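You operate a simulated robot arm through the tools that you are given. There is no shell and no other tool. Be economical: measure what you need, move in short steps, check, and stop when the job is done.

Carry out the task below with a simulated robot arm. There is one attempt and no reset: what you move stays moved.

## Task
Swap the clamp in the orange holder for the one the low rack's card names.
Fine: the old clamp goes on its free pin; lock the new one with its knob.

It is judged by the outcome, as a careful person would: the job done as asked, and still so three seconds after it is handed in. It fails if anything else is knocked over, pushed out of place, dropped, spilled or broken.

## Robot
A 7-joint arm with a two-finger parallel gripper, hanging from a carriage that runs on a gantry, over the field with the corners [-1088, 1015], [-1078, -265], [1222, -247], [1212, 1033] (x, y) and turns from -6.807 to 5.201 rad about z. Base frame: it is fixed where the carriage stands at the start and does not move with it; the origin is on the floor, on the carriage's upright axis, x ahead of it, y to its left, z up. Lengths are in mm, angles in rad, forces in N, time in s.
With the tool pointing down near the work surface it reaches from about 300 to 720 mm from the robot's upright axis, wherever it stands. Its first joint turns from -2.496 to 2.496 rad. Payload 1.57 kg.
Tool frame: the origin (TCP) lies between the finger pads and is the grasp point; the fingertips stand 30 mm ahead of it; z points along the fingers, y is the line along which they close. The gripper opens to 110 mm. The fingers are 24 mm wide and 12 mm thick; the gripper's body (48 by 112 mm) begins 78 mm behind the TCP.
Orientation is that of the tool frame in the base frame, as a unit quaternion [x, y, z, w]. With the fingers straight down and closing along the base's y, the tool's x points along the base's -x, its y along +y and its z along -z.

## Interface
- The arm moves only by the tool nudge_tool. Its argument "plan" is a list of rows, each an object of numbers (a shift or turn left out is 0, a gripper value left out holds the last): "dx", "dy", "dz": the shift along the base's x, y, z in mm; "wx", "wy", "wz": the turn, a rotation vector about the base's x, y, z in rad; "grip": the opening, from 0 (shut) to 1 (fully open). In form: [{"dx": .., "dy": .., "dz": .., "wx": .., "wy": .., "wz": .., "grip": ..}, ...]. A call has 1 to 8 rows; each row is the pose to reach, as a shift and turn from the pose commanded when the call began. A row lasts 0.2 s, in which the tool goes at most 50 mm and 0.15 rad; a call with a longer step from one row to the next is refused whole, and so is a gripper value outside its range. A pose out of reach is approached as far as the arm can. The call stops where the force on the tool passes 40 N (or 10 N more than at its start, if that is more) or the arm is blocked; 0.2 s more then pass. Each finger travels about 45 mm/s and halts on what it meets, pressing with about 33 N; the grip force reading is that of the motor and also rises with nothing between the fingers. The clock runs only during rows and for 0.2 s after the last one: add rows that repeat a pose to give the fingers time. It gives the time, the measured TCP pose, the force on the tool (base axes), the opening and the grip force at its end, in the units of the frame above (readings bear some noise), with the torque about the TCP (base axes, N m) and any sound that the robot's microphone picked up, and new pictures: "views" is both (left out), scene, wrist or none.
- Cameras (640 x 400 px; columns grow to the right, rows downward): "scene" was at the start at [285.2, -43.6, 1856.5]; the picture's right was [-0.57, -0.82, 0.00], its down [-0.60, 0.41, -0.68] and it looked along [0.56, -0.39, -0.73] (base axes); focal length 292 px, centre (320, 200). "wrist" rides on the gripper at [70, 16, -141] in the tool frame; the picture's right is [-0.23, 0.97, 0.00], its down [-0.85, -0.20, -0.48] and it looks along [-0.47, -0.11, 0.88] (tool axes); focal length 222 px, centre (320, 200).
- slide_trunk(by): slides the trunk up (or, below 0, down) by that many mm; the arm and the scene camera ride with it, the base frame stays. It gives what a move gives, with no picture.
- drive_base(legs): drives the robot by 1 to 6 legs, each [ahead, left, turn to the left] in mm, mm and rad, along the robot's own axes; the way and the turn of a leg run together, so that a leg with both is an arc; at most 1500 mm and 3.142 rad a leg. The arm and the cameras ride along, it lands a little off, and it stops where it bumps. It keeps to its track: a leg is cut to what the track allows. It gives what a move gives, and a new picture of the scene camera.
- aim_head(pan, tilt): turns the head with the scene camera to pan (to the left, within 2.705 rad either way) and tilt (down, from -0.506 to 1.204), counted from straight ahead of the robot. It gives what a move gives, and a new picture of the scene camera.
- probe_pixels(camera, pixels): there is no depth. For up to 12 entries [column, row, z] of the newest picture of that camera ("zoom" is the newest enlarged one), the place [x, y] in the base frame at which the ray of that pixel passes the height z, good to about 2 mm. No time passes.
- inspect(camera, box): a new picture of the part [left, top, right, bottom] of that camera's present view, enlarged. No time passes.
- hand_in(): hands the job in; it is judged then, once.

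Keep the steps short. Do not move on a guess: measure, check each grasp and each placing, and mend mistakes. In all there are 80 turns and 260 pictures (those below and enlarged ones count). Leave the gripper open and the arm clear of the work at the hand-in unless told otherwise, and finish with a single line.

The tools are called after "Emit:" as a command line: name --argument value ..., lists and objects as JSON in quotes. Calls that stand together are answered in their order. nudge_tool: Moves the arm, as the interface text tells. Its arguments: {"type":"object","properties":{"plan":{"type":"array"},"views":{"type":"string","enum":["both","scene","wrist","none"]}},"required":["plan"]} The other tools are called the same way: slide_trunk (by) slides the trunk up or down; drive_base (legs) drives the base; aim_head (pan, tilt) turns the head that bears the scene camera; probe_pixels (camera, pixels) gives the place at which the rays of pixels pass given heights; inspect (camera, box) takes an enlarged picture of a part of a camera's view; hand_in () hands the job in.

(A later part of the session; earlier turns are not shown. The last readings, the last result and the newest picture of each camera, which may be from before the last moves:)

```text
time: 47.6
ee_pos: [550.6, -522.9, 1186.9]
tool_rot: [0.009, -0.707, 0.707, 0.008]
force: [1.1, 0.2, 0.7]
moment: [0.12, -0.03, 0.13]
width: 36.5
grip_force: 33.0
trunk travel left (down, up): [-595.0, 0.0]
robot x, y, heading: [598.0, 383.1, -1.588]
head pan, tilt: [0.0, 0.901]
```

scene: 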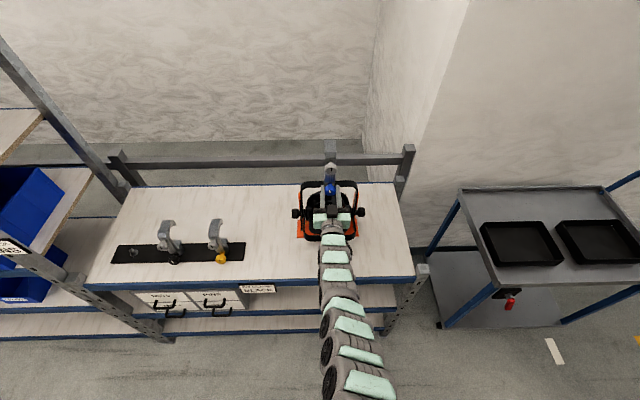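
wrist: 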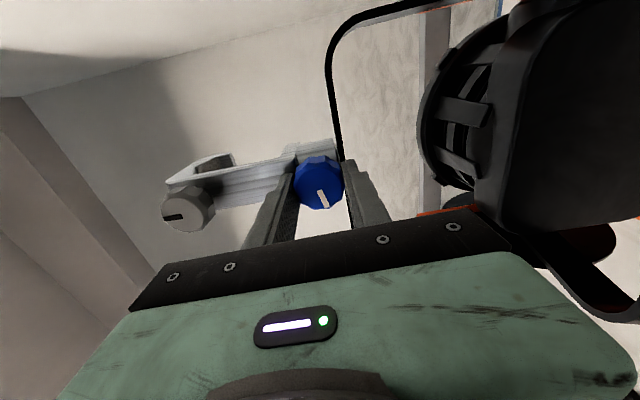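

About a quarter turn now; forces are near zero and no stop felt. Continue another ~0.9 rad.

Emit:
nudge_tool --plan '[{"wy": 0.14}, {"wy": 0.28}, {"wy": 0.42}, {"wy": 0.56}, {"wy": 0.7}, {"wy": 0.84}, {"wy": 0.84}]' --views "both"

Emit:
inspect --camera "scene" --box '[100, 200, 260, 280]'

```text
time: 49.2
ee_pos: [552.4, -522.7, 1186.1]
tool_rot: [-0.296, 0.643, -0.642, -0.294]
force: [2.5, 1.2, -2.3]
moment: [0.12, -0.03, 0.2]
width: 36.5
grip_force: 32.8
trunk travel left (down, up): [-595.0, 0.0]
robot x, y, heading: [598.1, 379.2, -1.592]
head pan, tilt: [0.0, 0.901]
```

scene: 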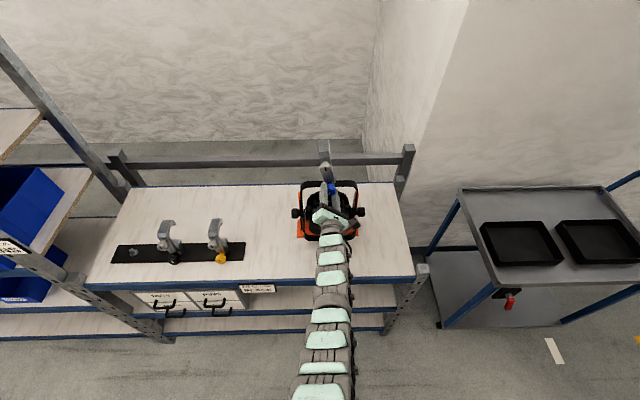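
wrist: 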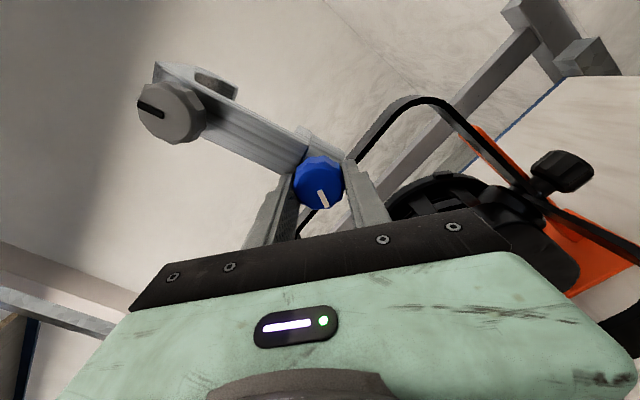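

```text
4.00 times, centred on (180, 240) of scene
```

zoom: 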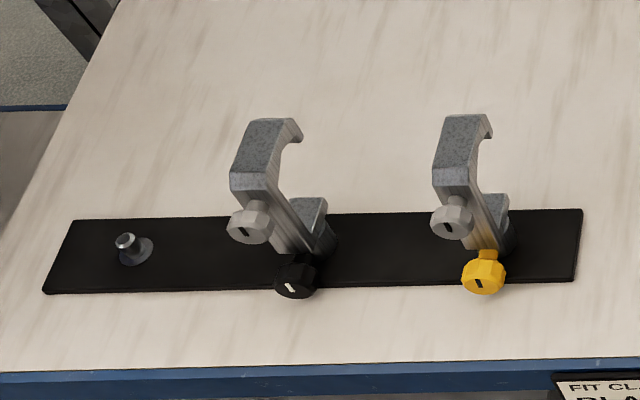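

The clamp's hook appears to have shifted slightly in the scene. I'll look closer.

Emit:
inspect --camera "scene" --box '[280, 120, 380, 250]'

Emit:
inspect --camera "wrist" --box '[120, 40, 400, 240]'

```text
3.08 times, centred on (330, 185) of scene
```

zoom: 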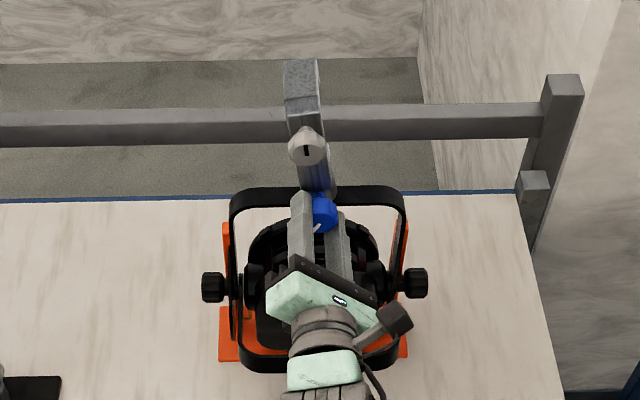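

```text
2.00 times, centred on (260, 140) of wrist
```

zoom: 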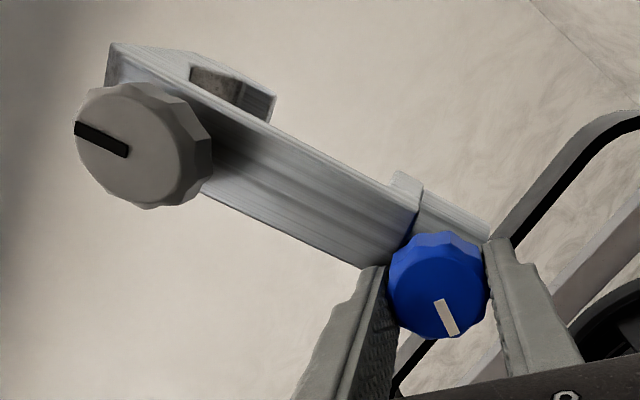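

The clamp body is now leaning a few degrees, so it's loose on its pin and the knob has reached its open end. I'll ease back 0.2 rad, then open the gripper.

Emit:
nudge_tool --plan '[{"wy": -0.1}, {"wy": -0.2}, {"wy": -0.2}]' --views "none"

Emit:
inspect --camera "scene" --box '[280, 120, 380, 250]'

```text
time: 50.0
ee_pos: [550.1, -523.8, 1186.2]
tool_rot: [-0.23, 0.669, -0.669, -0.229]
force: [0.0, -0.3, -2.8]
moment: [0.14, -0.04, -0.01]
width: 36.2
grip_force: 33.0
trunk travel left (down, up): [-595.0, 0.0]
robot x, y, heading: [600.7, 387.1, -1.588]
head pan, tilt: [0.0, 0.901]
```

```text
3.08 times, centred on (330, 185) of scene
```

zoom: 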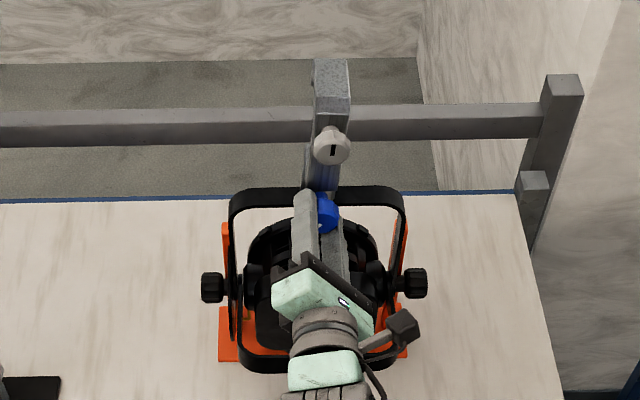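

The clamp follows the knob, so it is loose. I'll centre it (+0.07), then release slowly.

Emit:
nudge_tool --plan '[{"wy": 0.07}, {"wy": 0.07, "grip": 0.36}, {"wy": 0.07, "grip": 0.4}, {"wy": 0.07, "grip": 0.5}, {"wy": 0.07, "grip": 0.7}, {"wy": 0.07, "grip": 1.0}, {"wy": 0.07, "grip": 1.0}, {"wy": 0.07, "grip": 1.0}]' --views "both"

Emit:
inspect --camera "scene" --box '[280, 120, 380, 250]'

```text
time: 51.8
ee_pos: [550.4, -523.0, 1185.0]
tool_rot: [-0.254, 0.661, -0.66, -0.251]
force: [0.2, 0.8, -1.2]
moment: [0.01, 0.01, 0.02]
width: 109.9
grip_force: 0.1
trunk travel left (down, up): [-595.0, 0.0]
robot x, y, heading: [599.1, 383.1, -1.59]
head pan, tilt: [0.0, 0.901]
```

scene: 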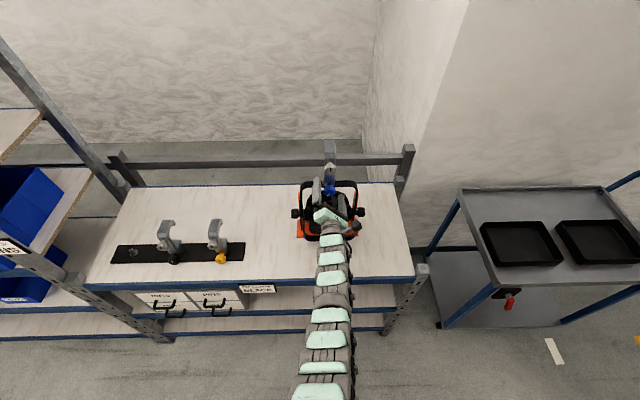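
wrist: 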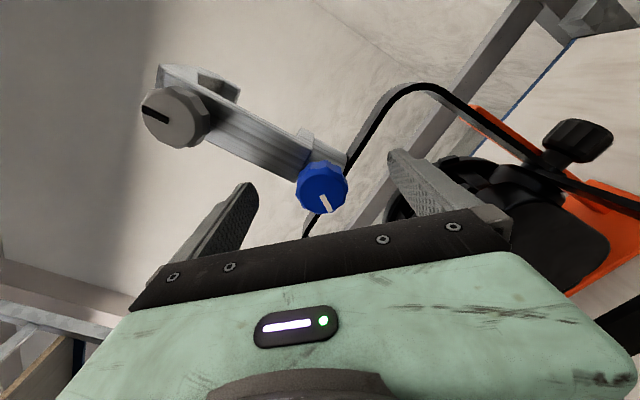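

```text
3.08 times, centred on (330, 185) of scene
```

zoom: 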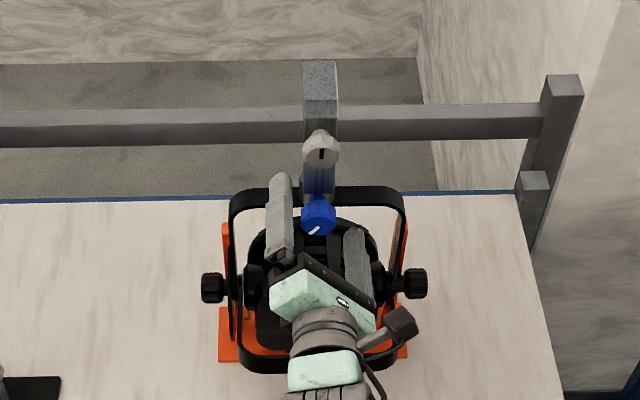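

The clamp stands upright and loose; the knob mark now points lower-left. I back off 85 mm and roll back to fingers closing along x.

Emit:
nudge_tool --plan '[{"dy": 40}, {"dy": 85}, {"dy": 85, "wy": -0.14}, {"dy": 85, "wy": -0.28}, {"dy": 85, "wy": -0.42}, {"dy": 85, "wy": -0.56}, {"dy": 85, "wy": -0.7}, {"dy": 85, "wy": -0.84}]' --views "none"

Emit:
nudge_tool --plan '[{"wy": -0.145}, {"wy": -0.29}, {"wy": -0.435}, {"wy": -0.58}, {"wy": -0.725}, {"wy": -0.87}, {"wy": -1.015}, {"wy": -1.16}]' --views "none"

Emit:
nudge_tool --plan '[{"wy": -0.145, "dz": 15}, {"wy": -0.3, "dz": 35}, {"wy": -0.3, "dz": 50}, {"wy": -0.3, "dz": 50}]' --views "both"

Emit:
inspect --camera "wrist" --box '[240, 80, 440, 260]'

```text
time: 53.6
ee_pos: [551.7, -437.6, 1186.7]
tool_rot: [-0.037, -0.705, 0.707, -0.04]
force: [0.2, -0.1, 0.4]
moment: [0.0, 0.03, 0.01]
width: 109.8
grip_force: 0.1
trunk travel left (down, up): [-595.0, 0.0]
robot x, y, heading: [595.7, 380.0, -1.59]
head pan, tilt: [0.0, 0.901]
```

```text
time: 55.4
ee_pos: [550.8, -438.5, 1186.5]
tool_rot: [-0.419, -0.568, 0.571, -0.42]
force: [0.2, 0.4, -0.9]
moment: [0.02, -0.01, 0.01]
width: 110.0
grip_force: 0.1
trunk travel left (down, up): [-595.0, 0.0]
robot x, y, heading: [595.6, 380.6, -1.592]
head pan, tilt: [0.0, 0.901]
```

```text
refused: row 2 steps farther than a row can; nothing moved
```

```text
2.22 times, centred on (340, 170) of wrist
```

zoom: 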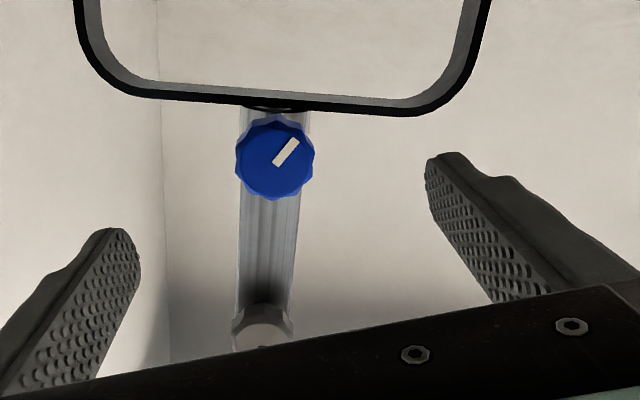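

Finish the roll, and test whether the arm can lift to z ≈ 1300 here (needed to raise the clamp off).

Emit:
nudge_tool --plan '[{"wy": -0.145, "dz": 15}, {"wy": -0.29, "dz": 30}, {"wy": -0.3, "dz": 60}, {"wy": -0.3, "dz": 90}, {"wy": -0.3, "dz": 120}]' --views "none"

```text
time: 56.6
ee_pos: [551.0, -439.7, 1305.1]
tool_rot: [-0.499, -0.499, 0.502, -0.5]
force: [-0.4, 0.4, -1.4]
moment: [-0.02, -0.01, 0.01]
width: 109.8
grip_force: 0.1
trunk travel left (down, up): [-595.0, 0.0]
robot x, y, heading: [597.3, 381.9, -1.583]
head pan, tilt: [0.0, 0.901]
```

Reachable. Take a wrist view from here to locate the post.

Emit:
nudge_tool --plan '[{"dz": -35}, {"dz": -68}, {"dz": -68}]' --views "both"

Emit:
inspect --camera "wrist" --box '[240, 80, 440, 260]'

Emit:
inspect --camera "scene" --box '[290, 120, 370, 240]'

```text
time: 57.4
ee_pos: [551.5, -438.5, 1237.0]
tool_rot: [-0.499, -0.499, 0.503, -0.499]
force: [-0.8, -0.4, -0.3]
moment: [0.03, -0.02, 0.03]
width: 109.9
grip_force: 0.0
trunk travel left (down, up): [-595.0, 0.0]
robot x, y, heading: [598.7, 384.7, -1.588]
head pan, tilt: [0.0, 0.901]
```

scene: 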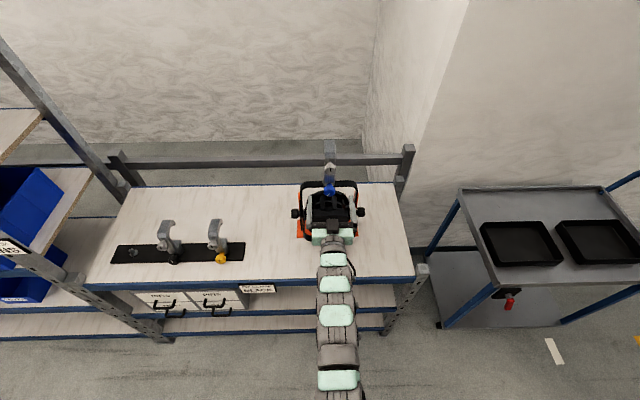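
wrist: 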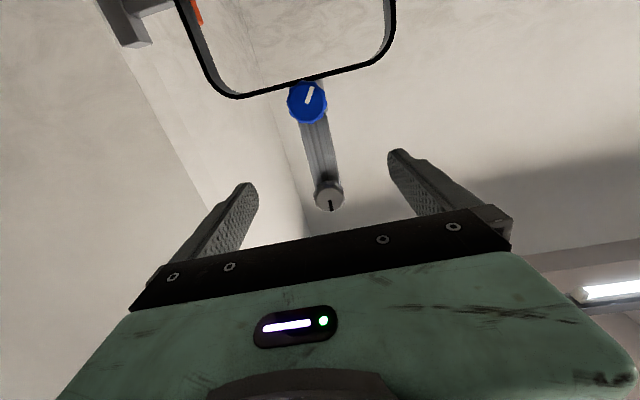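

```text
2.22 times, centred on (340, 170) of wrist
```

zoom: 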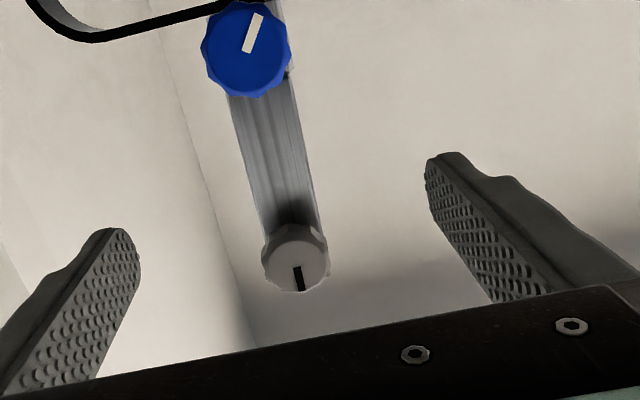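

```text
3.33 times, centred on (330, 180) of scene
```

zoom: 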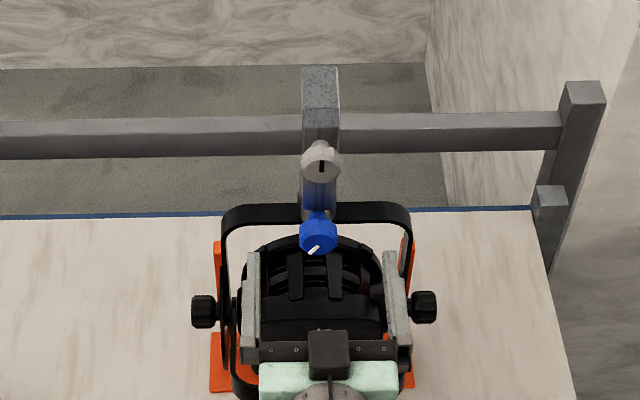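

The post (~30 mm wide) lies between the knobs at about x 550. I'll advance to TCP y ≈ -562 with fingers open, straddling the post at z 1237.

Emit:
nudge_tool --plan '[{"dy": -40, "dx": -1}, {"dy": -80, "dx": -1}, {"dy": -105, "dx": -1}, {"dy": -123, "dx": -1}, {"dy": -123, "dx": -1}]' --views "both"

Emit:
inspect --camera "wrist" --box '[220, 60, 440, 260]'

Emit:
inspect --camera "scene" --box '[290, 120, 370, 240]'

```text
time: 58.6
ee_pos: [550.3, -563.0, 1237.3]
tool_rot: [-0.499, -0.499, 0.502, -0.5]
force: [0.5, -0.9, 0.2]
moment: [0.04, 0.0, 0.0]
width: 109.9
grip_force: 0.1
trunk travel left (down, up): [-595.0, 0.0]
robot x, y, heading: [600.8, 384.2, -1.584]
head pan, tilt: [0.0, 0.901]
```

scene: 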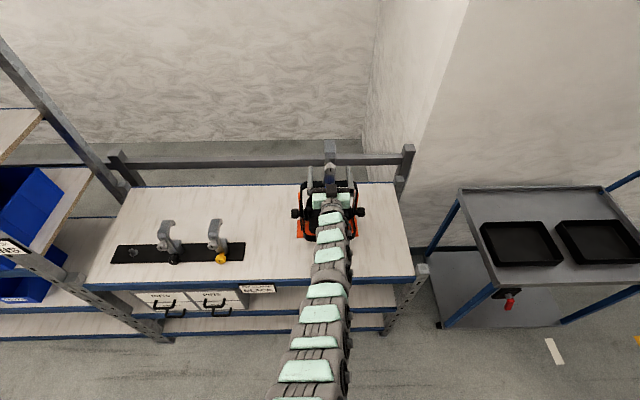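
wrist: 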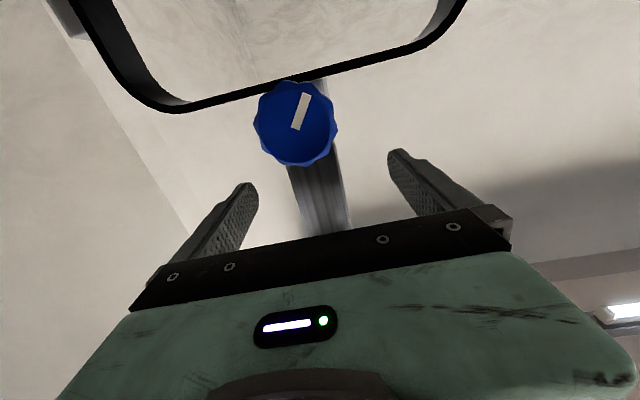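

```text
2.00 times, centred on (330, 160) of wrist
```

zoom: 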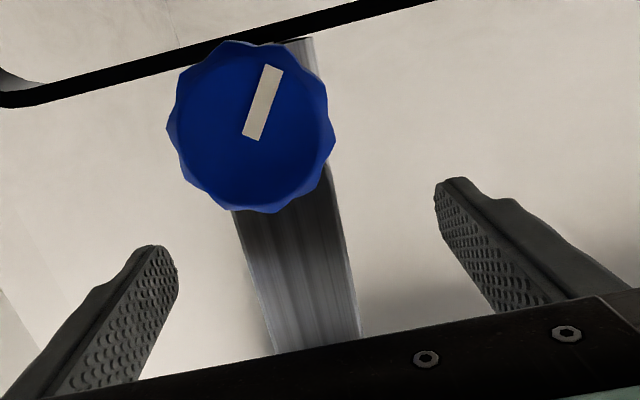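

```text
3.33 times, centred on (330, 180) of scene
```

zoom: 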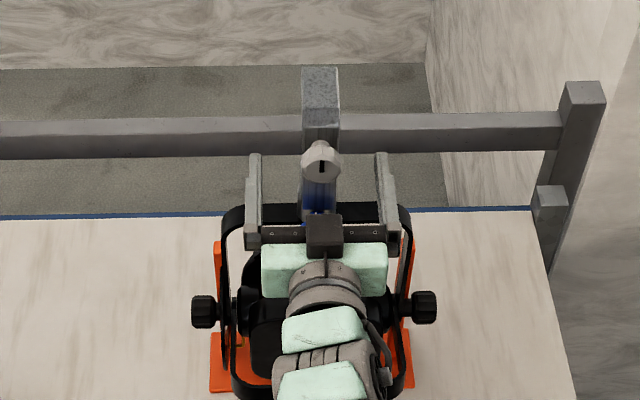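

Fingers straddle the post with ~25 mm overlap. Closing.

Emit:
nudge_tool --plan '[{"grip": 0.5}, {"grip": 0.3}, {"grip": 0.2}, {"grip": 0.1}, {"grip": 0.0}, {"grip": 0.0}, {"grip": 0.0}]' --views "wrist"

Emit:
inspect --camera "scene" --box '[290, 120, 370, 240]'

```text
time: 60.2
ee_pos: [549.0, -562.6, 1236.8]
tool_rot: [-0.5, -0.499, 0.501, -0.499]
force: [0.8, -1.0, 0.5]
moment: [-0.07, -0.06, 0.03]
width: 33.8
grip_force: 32.9
trunk travel left (down, up): [-595.0, 0.0]
robot x, y, heading: [601.3, 385.3, -1.587]
head pan, tilt: [0.0, 0.901]
```

wrist: 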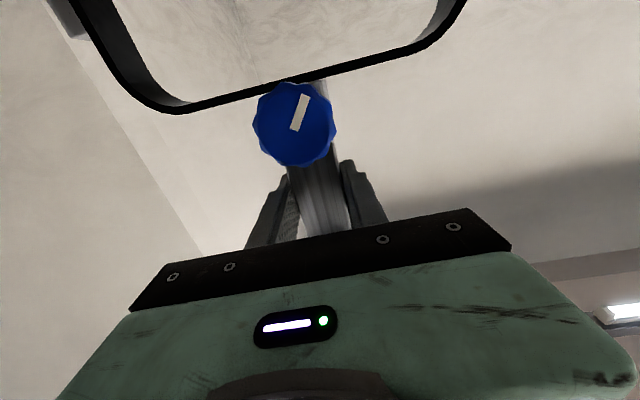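

```text
3.33 times, centred on (330, 180) of scene
```

zoom: 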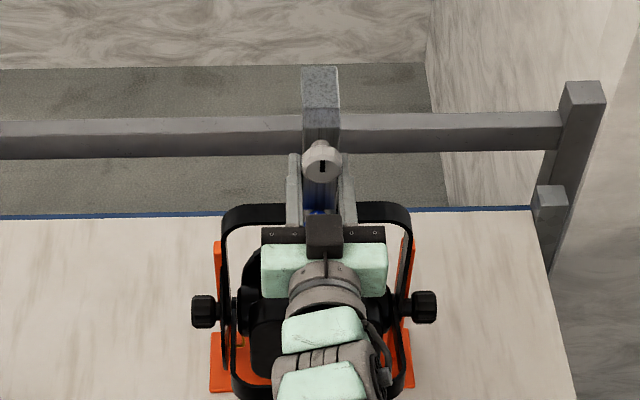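

Gripped at 33.8 mm with the forces at rest. Lift slowly and watch the force.

Emit:
nudge_tool --plan '[{"dz": 3}, {"dz": 6}, {"dz": 10}, {"dz": 14}, {"dz": 18}]' --views "wrist"

```text
time: 61.4
ee_pos: [549.7, -561.8, 1256.8]
tool_rot: [-0.5, -0.499, 0.502, -0.499]
force: [0.2, 0.3, -2.7]
moment: [0.01, 0.01, -0.03]
width: 33.5
grip_force: 33.6
trunk travel left (down, up): [-595.0, 0.0]
robot x, y, heading: [597.3, 382.1, -1.583]
head pan, tilt: [0.0, 0.901]
```

wrist: 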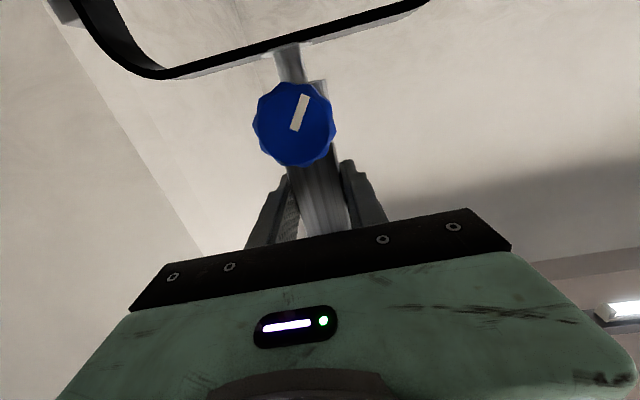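

The clamp slides up freely (weight ~3 N), with the silver pin now visible under it at (290,60). Continue lifting.

Emit:
nudge_tool --plan '[{"dz": 10}, {"dz": 20}, {"dz": 30}, {"dz": 40}, {"dz": 50}, {"dz": 60}]' --views "both"

Emit:
inspect --camera "wrist" --box '[220, 0, 420, 180]'

Emit:
inspect --camera "scene" --box '[290, 100, 370, 240]'

```text
time: 62.8
ee_pos: [550.9, -561.8, 1316.4]
tool_rot: [-0.499, -0.5, 0.502, -0.5]
force: [-0.4, 0.3, -2.7]
moment: [0.02, 0.01, -0.03]
width: 33.7
grip_force: 32.7
trunk travel left (down, up): [-595.0, 0.0]
robot x, y, heading: [596.6, 380.0, -1.589]
head pan, tilt: [0.0, 0.901]
```

scene: 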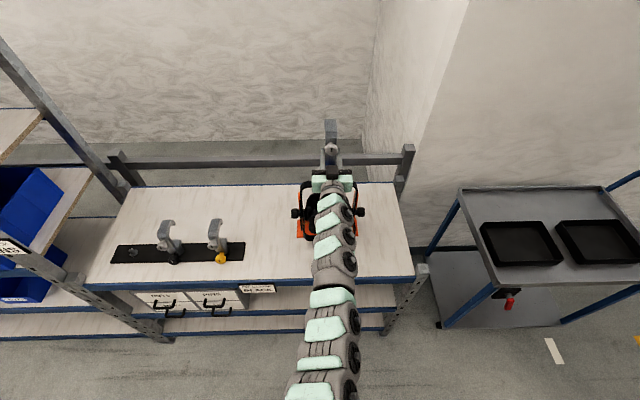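
wrist: 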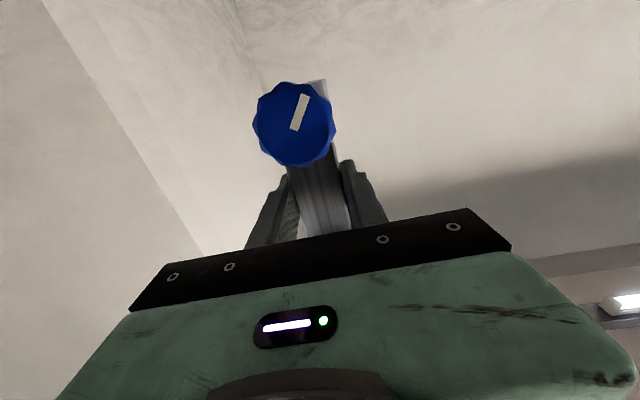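

```text
2.22 times, centred on (320, 90) of wrist
```

zoom: 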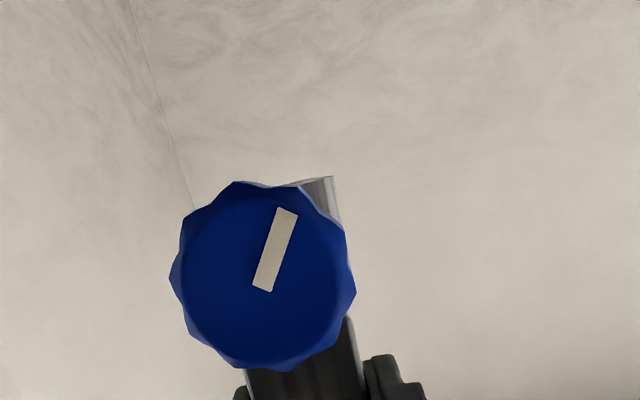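

```text
2.86 times, centred on (330, 170) of scene
```

zoom: 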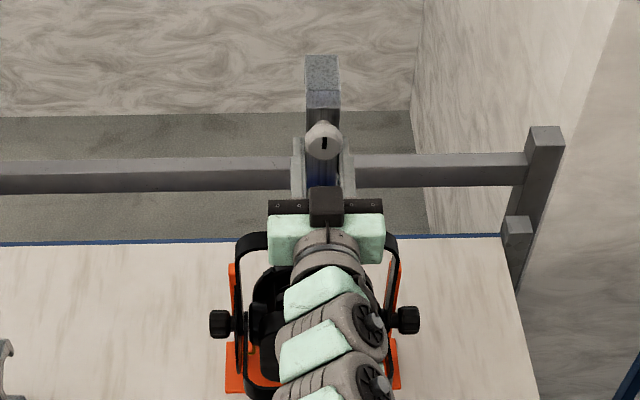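

The clamp is clear of its pin. I'll retreat +100 mm in y, then drive the carriage left (+x) by 600 toward the rack's free pin at x≈1330.

Emit:
nudge_tool --plan '[{"dy": 25}, {"dy": 55}, {"dy": 85}, {"dy": 110}, {"dy": 110}]' --views "none"

Emit:
drive_base --legs '[[0, 600, 0]]'

Emit:
inspect --camera "scene" --box '[230, 100, 470, 250]'

```text
time: 64.0
ee_pos: [550.5, -452.4, 1316.3]
tool_rot: [-0.499, -0.499, 0.502, -0.5]
force: [0.1, -0.5, -2.2]
moment: [0.05, 0.01, 0.0]
width: 33.6
grip_force: 32.4
trunk travel left (down, up): [-595.0, 0.0]
robot x, y, heading: [598.9, 383.3, -1.589]
head pan, tilt: [0.0, 0.901]
```

```text
time: 67.4
ee_pos: [1148.2, -461.3, 1315.4]
tool_rot: [0.498, 0.5, -0.501, 0.501]
force: [0.4, 0.3, -1.9]
moment: [0.05, 0.03, -0.04]
width: 33.9
grip_force: 32.9
trunk travel left (down, up): [-595.0, 0.0]
robot x, y, heading: [1191.4, 372.3, -1.587]
head pan, tilt: [0.0, 0.901]
```

scene: 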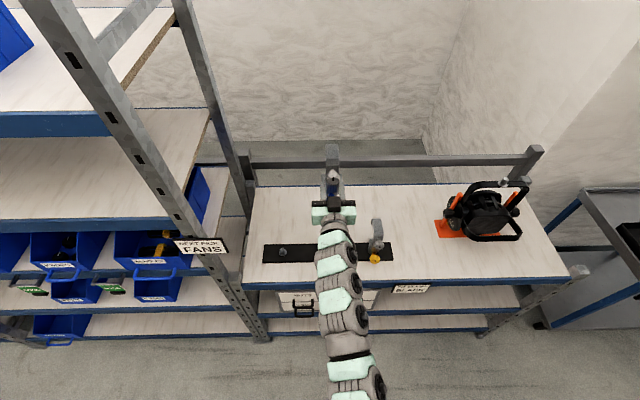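

```text
2.67 times, centred on (350, 175) of scene
```

zoom: 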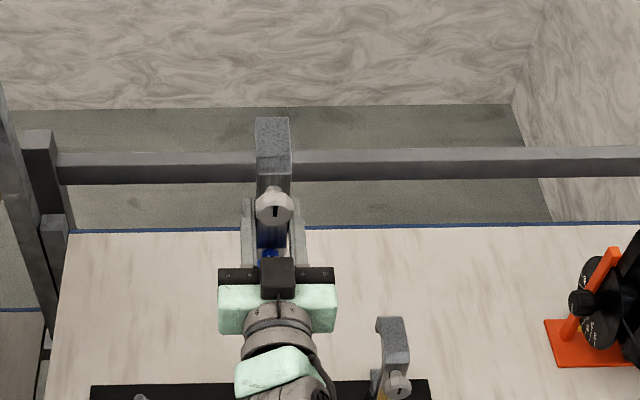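

Now I can see the bare yoke pin near (505,183) and the free rack pin near (283,252). I'll enlarge both.

Emit:
inspect --camera "scene" --box '[470, 160, 550, 210]'

Emit:
inspect --camera "scene" --box '[250, 220, 330, 270]'

```text
8.00 times, centred on (510, 185) of scene
```

zoom: 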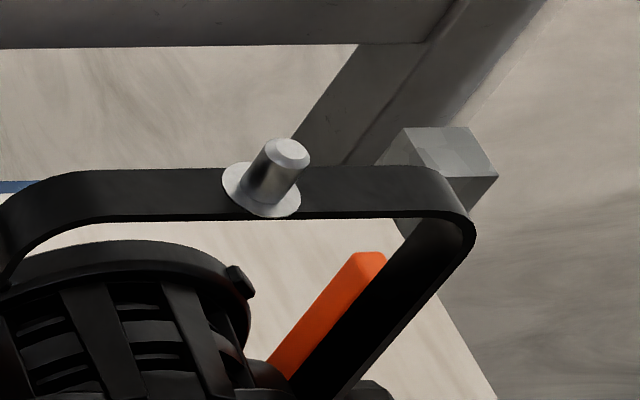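

```text
8.00 times, centred on (290, 245) of scene
```

zoom: 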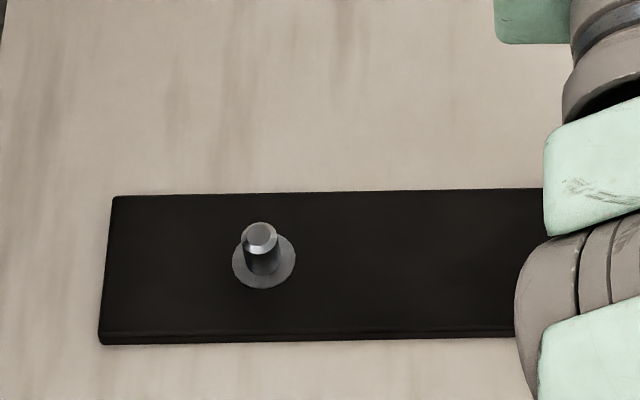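

Probing pin flange centres and tops; they must share x,y, which gives height too.

Emit:
probe_pixels --camera "scene" --pixels '[[283, 252.75, 870], [283, 252.75, 878], [282.5, 249.4, 890], [282.5, 249.4, 900], [282.5, 249.4, 910], [502.75, 183.75, 1130], [502.75, 183.75, 1145], [502.75, 183.75, 1160], [506, 179, 1165], [506, 179, 1180], [506, 179, 1195]]'

```text
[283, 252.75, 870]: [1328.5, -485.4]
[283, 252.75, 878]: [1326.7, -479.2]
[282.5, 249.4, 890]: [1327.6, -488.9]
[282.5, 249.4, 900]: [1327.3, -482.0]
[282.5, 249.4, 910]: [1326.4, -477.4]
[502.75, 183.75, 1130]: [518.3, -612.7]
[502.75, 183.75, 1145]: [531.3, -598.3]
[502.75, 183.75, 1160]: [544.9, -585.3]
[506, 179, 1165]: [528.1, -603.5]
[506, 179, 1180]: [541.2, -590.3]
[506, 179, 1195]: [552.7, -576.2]
```

The pin data agree: yoke pin axis ≈(549.5,-580), flange z≈1165, so the seated TCP sits +18 mm in y and ~71.5 mm above the flange. Rack target is TCP ≈ (1328.5,-465.5,~945). I'll move +180 in x first at the current height.

Emit:
nudge_tool --plan '[{"dx": 36}, {"dx": 72}, {"dx": 108}, {"dx": 144}, {"dx": 180}, {"dx": 180}]' --views "none"

Emit:
slide_trunk --by -270

Emit:
aim_head --pan 0.2 --tilt 0.8

```text
time: 68.8
ee_pos: [1328.3, -460.8, 1317.0]
tool_rot: [0.497, 0.5, -0.501, 0.501]
force: [0.2, 0.0, -2.3]
moment: [0.03, 0.02, 0.01]
width: 33.8
grip_force: 32.8
trunk travel left (down, up): [-595.0, 0.0]
robot x, y, heading: [1198.0, 372.9, -1.583]
head pan, tilt: [0.0, 0.901]
```

```text
time: 71.5
ee_pos: [1328.8, -460.8, 1046.3]
tool_rot: [0.499, 0.5, -0.5, 0.501]
force: [-0.4, 1.1, -1.8]
moment: [0.04, -0.01, 0.0]
width: 33.7
grip_force: 32.6
trunk travel left (down, up): [-325.0, 270.0]
robot x, y, heading: [1191.3, 372.9, -1.585]
head pan, tilt: [0.0, 0.901]
```

```text
time: 72.3
ee_pos: [1328.7, -461.8, 1046.4]
tool_rot: [-0.498, -0.5, 0.501, -0.501]
force: [0.2, -0.2, -2.6]
moment: [0.04, 0.02, 0.0]
width: 33.5
grip_force: 32.9
trunk travel left (down, up): [-325.0, 270.0]
robot x, y, heading: [1190.9, 371.1, -1.582]
head pan, tilt: [0.201, 0.799]
```

scene: 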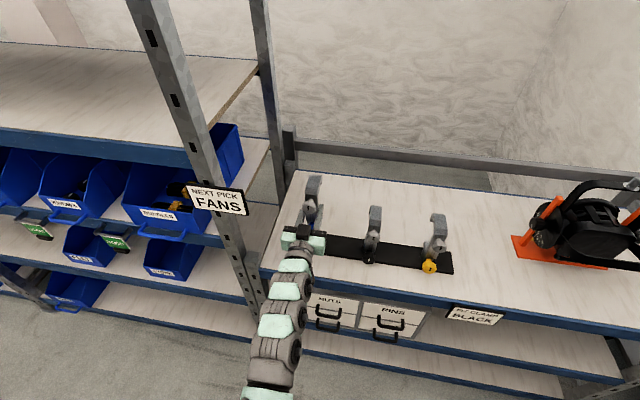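

Tool is above the free pin, but the arm hides it. I'll cross-check using the black clamp next to it.

Emit:
inspect --camera "scene" --box '[270, 165, 400, 275]'

Emit:
inspect --camera "scene" --box '[345, 200, 465, 280]'

```text
3.64 times, centred on (335, 220) of scene
```

zoom: 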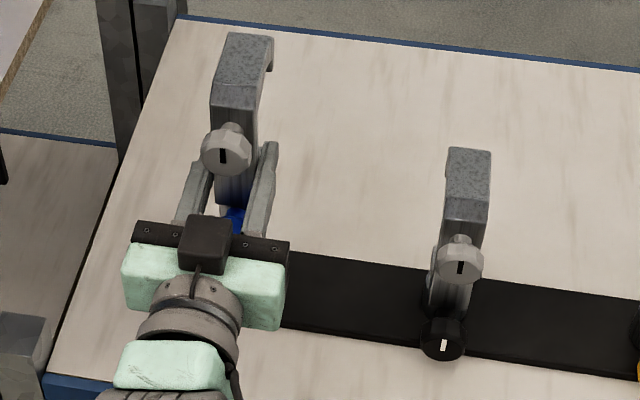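

```text
5.00 times, centred on (405, 240) of scene
```

zoom: 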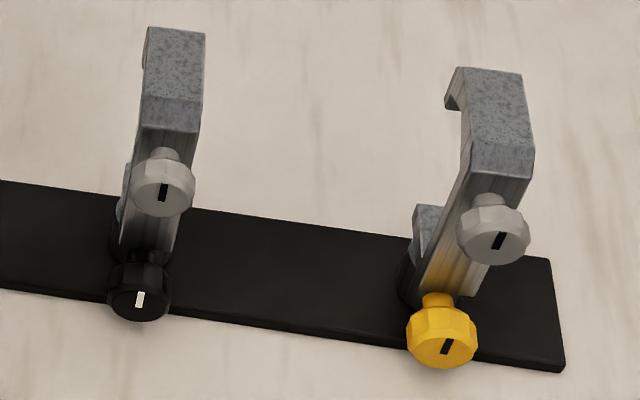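

Emit:
probe_pixels --camera "scene" --pixels '[[369, 260.6, 890], [369, 260.6, 896], [369, 260.6, 902], [373.6, 238, 990], [373.6, 238, 996], [373.6, 238, 1002], [314.9, 206, 1090], [314.9, 206, 1096], [314.9, 206, 1102]]'

```text
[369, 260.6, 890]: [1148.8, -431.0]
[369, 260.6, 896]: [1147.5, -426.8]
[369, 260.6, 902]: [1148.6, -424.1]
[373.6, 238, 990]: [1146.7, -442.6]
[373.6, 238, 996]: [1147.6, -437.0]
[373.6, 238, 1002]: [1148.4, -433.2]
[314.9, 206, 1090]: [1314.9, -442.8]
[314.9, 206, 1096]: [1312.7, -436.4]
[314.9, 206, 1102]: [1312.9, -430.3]
```

Refining: compare the same features (grey knob mark, hook front edge) on the held clamp and the seated black clamp.

Emit:
probe_pixels --camera "scene" --pixels '[[308.1, 208.2, 1096], [373.5, 238.4, 995], [311.6, 194.5, 1136], [375.4, 224.9, 1035], [373.5, 238.4, 990], [375.4, 224.9, 1030]]'

```text
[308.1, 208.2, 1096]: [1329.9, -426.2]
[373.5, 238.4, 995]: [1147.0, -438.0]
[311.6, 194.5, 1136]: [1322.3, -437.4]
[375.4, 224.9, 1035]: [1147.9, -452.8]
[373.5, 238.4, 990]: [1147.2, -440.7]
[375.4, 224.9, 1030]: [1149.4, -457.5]
```

These disagree by ~10 mm, so I need finer pixels. High zoom on both grey knobs.

Emit:
inspect --camera "scene" --box '[290, 165, 338, 225]'

Emit:
inspect --camera "scene" --box '[350, 200, 398, 272]'

```text
6.67 times, centred on (314, 195) of scene
```

zoom: 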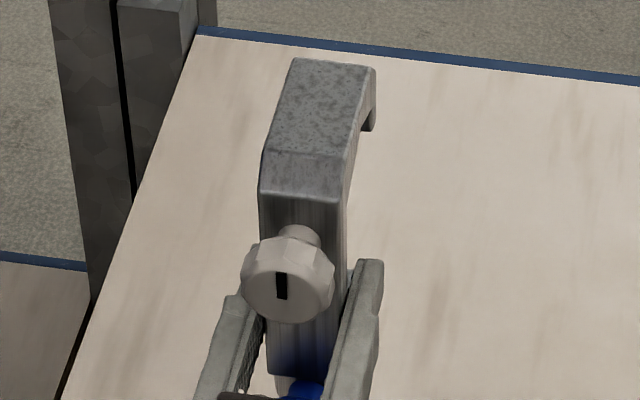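

```text
5.56 times, centred on (374, 236) of scene
```

zoom: 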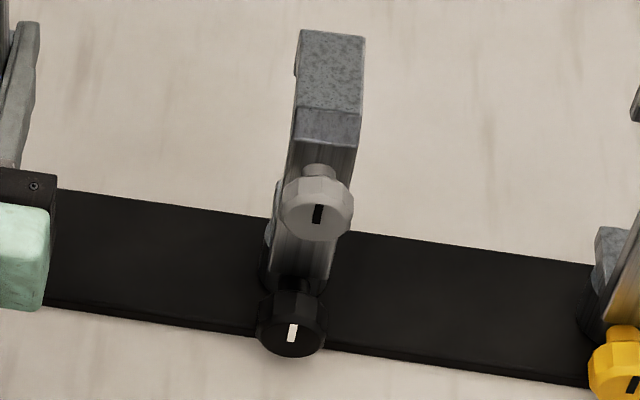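

Emit:
probe_pixels --camera "scene" --pixels '[[308.3, 207.7, 1103], [373.6, 238.5, 1002], [311.15, 194.4, 1131], [374.8, 225.75, 1030], [308.3, 207.7, 1096], [373.6, 238.5, 995], [286, 211, 870]]'

```text
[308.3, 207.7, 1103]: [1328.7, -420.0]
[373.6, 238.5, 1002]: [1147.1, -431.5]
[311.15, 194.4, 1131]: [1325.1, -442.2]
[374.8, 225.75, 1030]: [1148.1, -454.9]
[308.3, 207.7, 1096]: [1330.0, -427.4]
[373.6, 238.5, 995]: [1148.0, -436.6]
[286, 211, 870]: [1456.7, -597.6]
```

The estimates for y range from -464 to -473. I'll lower to just above the pin (TCP z ≈ 982) at y -466 and compare with the black clamp again at similar height.

Emit:
nudge_tool --plan '[{"dz": -20, "dy": -4}, {"dz": -40, "dy": -4}, {"dz": -55, "dy": -4}, {"dz": -64, "dy": -4}, {"dz": -64, "dy": -4}]' --views "scene"

Emit:
inspect --camera "scene" --box '[290, 190, 386, 262]'

```text
time: 73.5
ee_pos: [1326.5, -464.7, 983.9]
tool_rot: [-0.499, -0.5, 0.501, -0.5]
force: [0.6, 0.5, -2.1]
moment: [0.04, 0.01, 0.01]
width: 33.7
grip_force: 32.7
trunk travel left (down, up): [-325.0, 270.0]
robot x, y, heading: [1191.4, 371.9, -1.586]
head pan, tilt: [0.201, 0.799]
```

scene: 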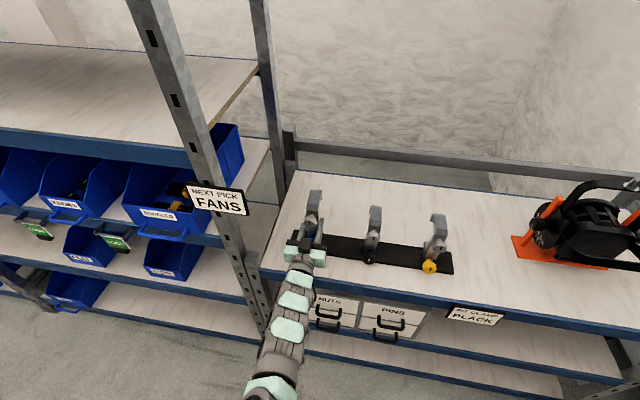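

```text
5.56 times, centred on (338, 226) of scene
```

zoom: 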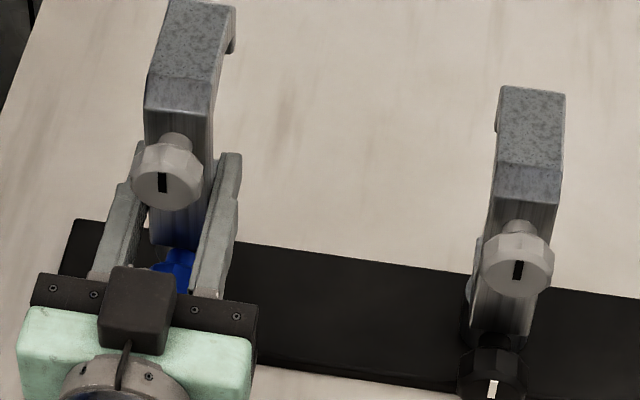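

Emit:
probe_pixels --camera "scene" --pixels '[[309.6, 222.94, 1039], [373.4, 238.6, 1000], [312.55, 210.9, 1069], [375.6, 225.8, 1030], [373.4, 238.6, 1006]]'

```text
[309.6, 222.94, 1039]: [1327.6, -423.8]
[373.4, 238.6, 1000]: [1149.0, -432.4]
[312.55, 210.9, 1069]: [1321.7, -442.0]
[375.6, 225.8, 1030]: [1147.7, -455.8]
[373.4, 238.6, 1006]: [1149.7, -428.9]
```

The comparison suggests slightly more -y (~-471). I'll shift to y ≈ -470 and lower gently by feel; a miss would show as contact near TCP z 972.

Emit:
nudge_tool --plan '[{"dx": 1.5, "dy": -4}, {"dx": 1.5, "dy": -4, "dz": -4}, {"dx": 1.5, "dy": -4, "dz": -8}, {"dx": 1.5, "dy": -4, "dz": -12}, {"dx": 1.5, "dy": -4, "dz": -15}, {"dx": 1.5, "dy": -4, "dz": -18}]' --views "none"

```text
time: 74.9
ee_pos: [1328.5, -468.6, 965.1]
tool_rot: [0.497, 0.501, -0.501, 0.501]
force: [0.6, 0.0, -1.7]
moment: [0.0, -0.05, -0.01]
width: 33.7
grip_force: 33.0
trunk travel left (down, up): [-325.0, 270.0]
robot x, y, heading: [1194.1, 376.1, -1.587]
head pan, tilt: [0.201, 0.799]
```

No contact at z 965, so it may be entering the pin. Continue slowly.

Emit:
nudge_tool --plan '[{"dz": -3}, {"dz": -6}, {"dz": -9}, {"dz": -12}]' --views "none"

```text
time: 75.9
ee_pos: [1329.5, -469.7, 951.2]
tool_rot: [0.498, 0.501, -0.5, 0.501]
force: [-0.5, -0.2, -3.1]
moment: [0.02, 0.02, -0.05]
width: 33.4
grip_force: 33.2
trunk travel left (down, up): [-325.0, 270.0]
robot x, y, heading: [1193.6, 375.1, -1.584]
head pan, tilt: [0.201, 0.799]
```

Emit:
nudge_tool --plan '[{"dz": -2}, {"dz": -4}, {"dz": -6}, {"dz": -8}, {"dz": -10}]' --views "none"

Emit:
inspect --camera "scene" --box '[290, 190, 386, 262]'

```text
time: 77.1
ee_pos: [1329.9, -469.9, 944.6]
tool_rot: [-0.497, -0.5, 0.502, -0.502]
force: [-1.2, 6.9, 4.5]
moment: [0.42, 0.07, -0.07]
width: 33.7
grip_force: 33.2
trunk travel left (down, up): [-325.0, 270.0]
robot x, y, heading: [1192.8, 373.1, -1.588]
head pan, tilt: [0.201, 0.799]
```

```text
5.56 times, centred on (338, 226) of scene
```

zoom: 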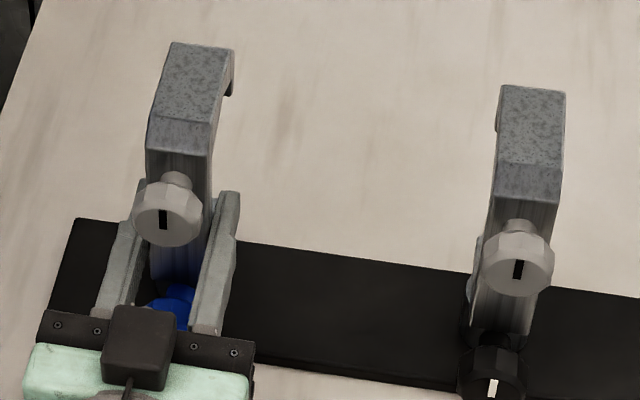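

Contact at z 944.6, exactly the predicted seat height. To confirm it's on the pin and not beside it, I'll raise 1.5 mm and gently nudge sideways.

Emit:
nudge_tool --plan '[{"dz": 3}, {"dz": 3, "dx": 3}, {"dz": 3, "dx": 6}, {"dz": 3, "dx": 6}]' --views "none"

Emit:
nudge_tool --plan '[{"dx": -6}, {"dx": -6, "dy": 3}, {"dx": -6, "dy": 6}, {"dx": -6, "dy": 6}]' --views "none"

Emit:
nudge_tool --plan '[{"dy": -4}, {"dy": -8}, {"dy": -12}, {"dy": -12}]' --views "none"

```text
time: 78.1
ee_pos: [1330.6, -468.1, 944.6]
tool_rot: [-0.497, -0.501, 0.503, -0.499]
force: [-14.4, -1.5, -6.9]
moment: [0.01, 0.67, -0.24]
width: 33.5
grip_force: 32.9
trunk travel left (down, up): [-325.0, 270.0]
robot x, y, heading: [1193.2, 373.2, -1.585]
head pan, tilt: [0.201, 0.799]
```

```text
time: 79.1
ee_pos: [1329.0, -465.0, 947.1]
tool_rot: [0.497, 0.5, -0.502, 0.502]
force: [-2.8, -13.1, -2.7]
moment: [-0.87, 0.17, 0.02]
width: 33.8
grip_force: 33.5
trunk travel left (down, up): [-325.0, 270.0]
robot x, y, heading: [1191.4, 373.5, -1.582]
head pan, tilt: [0.201, 0.799]
```

```text
time: 80.1
ee_pos: [1329.3, -471.7, 943.7]
tool_rot: [0.499, 0.501, -0.5, 0.5]
force: [-4.7, 24.3, 10.8]
moment: [0.44, 0.08, -0.08]
width: 33.8
grip_force: 33.2
trunk travel left (down, up): [-325.0, 270.0]
robot x, y, heading: [1193.5, 372.8, -1.584]
head pan, tilt: [0.201, 0.799]
```

It resists in every direction, so it is on the pin. Centre it (dy +7), seat, and open the gripper slowly.

Emit:
nudge_tool --plan '[{"dy": 4}, {"dy": 7, "dx": -1}, {"dy": 7, "dx": -1, "dz": -1.5}, {"dy": 7, "dx": -1, "dz": -1.5}]' --views "none"

Emit:
nudge_tool --plan '[{"grip": 0.34}, {"grip": 0.4}, {"grip": 0.5}, {"grip": 0.7}, {"grip": 1.0}, {"grip": 1.0}, {"grip": 1.0}]' --views "both"

Emit:
inspect --camera "scene" --box '[290, 190, 386, 262]'

```text
time: 81.1
ee_pos: [1328.5, -469.2, 945.3]
tool_rot: [0.498, 0.5, -0.501, 0.501]
force: [1.6, -4.8, -0.1]
moment: [-0.34, -0.12, 0.04]
width: 33.8
grip_force: 33.5
trunk travel left (down, up): [-325.0, 270.0]
robot x, y, heading: [1189.1, 374.7, -1.585]
head pan, tilt: [0.201, 0.799]
```

```text
time: 82.7
ee_pos: [1328.1, -468.5, 943.8]
tool_rot: [0.498, 0.5, -0.501, 0.501]
force: [-0.1, 0.2, -0.5]
moment: [-0.01, 0.0, 0.03]
width: 110.0
grip_force: 0.1
trunk travel left (down, up): [-325.0, 270.0]
robot x, y, heading: [1191.2, 374.0, -1.585]
head pan, tilt: [0.201, 0.799]
```

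scene: 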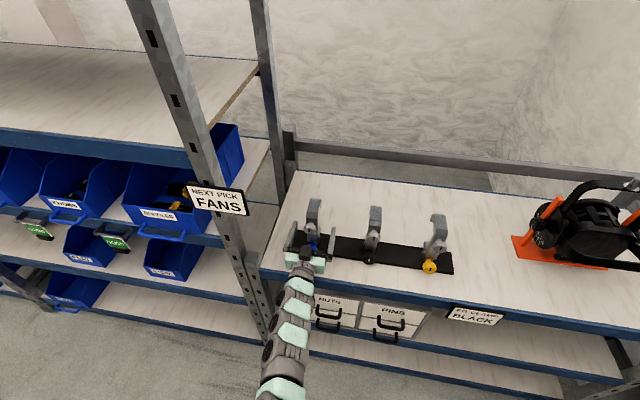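
wrist: 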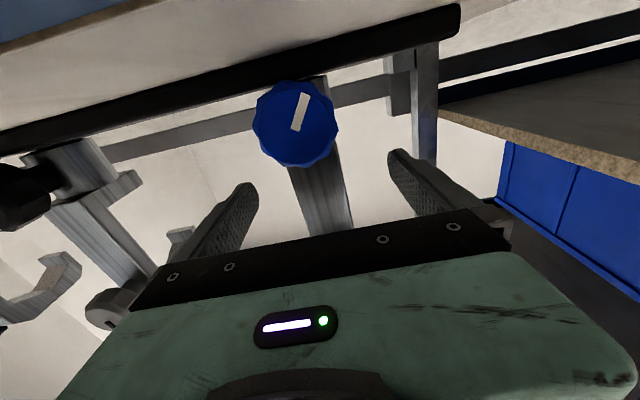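

```text
5.56 times, centred on (338, 226) of scene
```

zoom: 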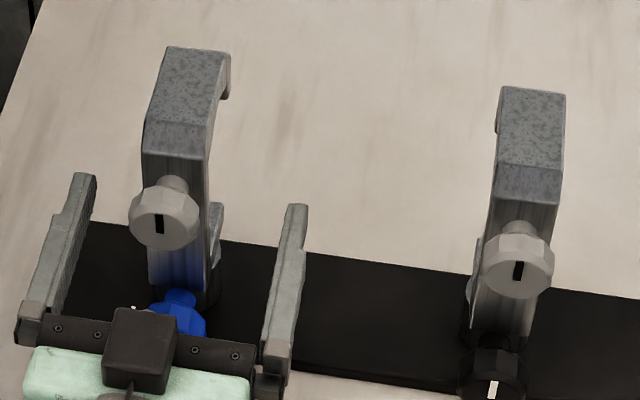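

The old clamp stands on the free pin. I'll back the carriage off 130 mm and shift 180 mm right (−x) to face the black clamp.

Emit:
drive_base --legs '[[-130, 0, 0], [0, -180, 0]]'

Emit:
nudge_tool --plan '[{"dz": 0}]' --views "wrist"

Emit:
inspect --camera "wrist" --box '[220, 0, 420, 180]'

Emit:
inspect --camera "scene" --box '[230, 170, 400, 270]'

```text
time: 85.0
ee_pos: [1146.6, -337.1, 944.5]
tool_rot: [-0.499, -0.5, 0.501, -0.5]
force: [-0.3, -0.5, 0.4]
moment: [0.0, 0.0, -0.01]
width: 110.2
grip_force: 0.1
trunk travel left (down, up): [-325.0, 270.0]
robot x, y, heading: [1011.4, 503.9, -1.589]
head pan, tilt: [0.201, 0.799]
```

scene: 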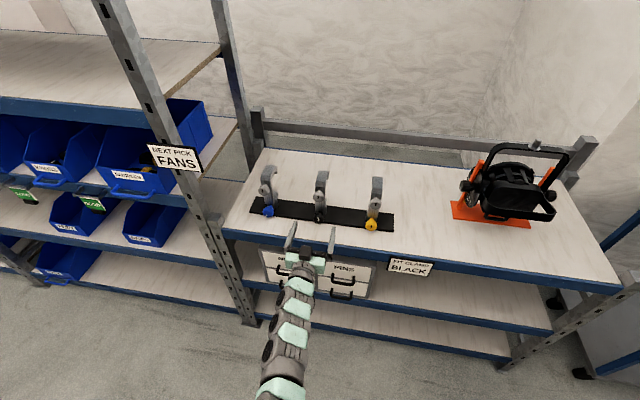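

```text
time: 85.4
ee_pos: [1146.9, -338.1, 945.0]
tool_rot: [-0.499, -0.499, 0.502, -0.5]
force: [-0.3, 0.1, -0.5]
moment: [-0.02, 0.0, 0.01]
width: 110.1
grip_force: 0.1
trunk travel left (down, up): [-325.0, 270.0]
robot x, y, heading: [1010.3, 505.2, -1.587]
head pan, tilt: [0.201, 0.799]
```

wrist: 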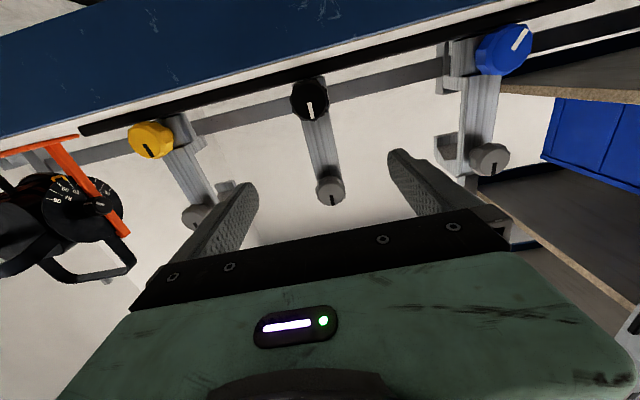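

```text
2.22 times, centred on (320, 90) of wrist
```

zoom: 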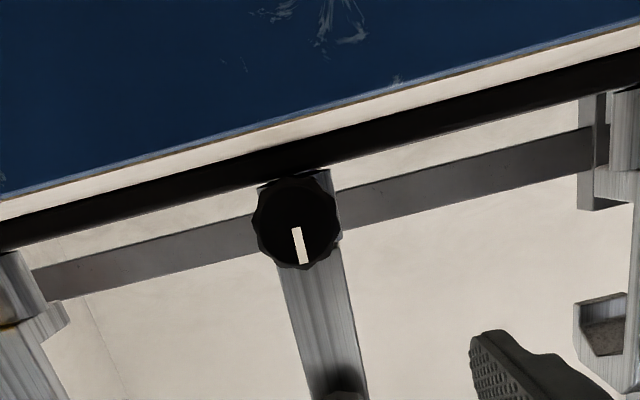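

```text
3.76 times, centred on (315, 220) of scene
```

zoom: 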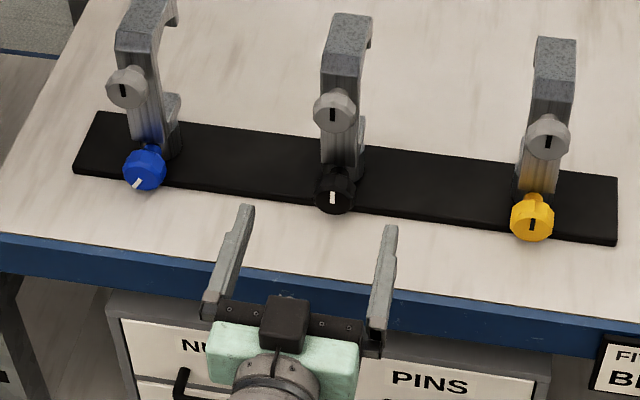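

Black's knob mark points straight up, as blue's did when fitted. I'll measure the black knob's x with the wrist camera.

Emit:
probe_pixels --camera "wrist" --pixels '[[309.6, 100.8, 893], [309.6, 100.8, 895], [309.6, 100.8, 898], [330, 187, 990], [330, 187, 995], [330, 187, 1000], [504, 50, 893], [504, 50, 896]]'

```text
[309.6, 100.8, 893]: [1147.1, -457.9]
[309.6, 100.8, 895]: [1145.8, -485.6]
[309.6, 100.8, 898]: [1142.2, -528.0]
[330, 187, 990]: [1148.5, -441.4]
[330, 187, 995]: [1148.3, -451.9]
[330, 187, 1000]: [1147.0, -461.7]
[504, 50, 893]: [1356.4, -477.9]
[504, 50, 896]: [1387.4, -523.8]
```

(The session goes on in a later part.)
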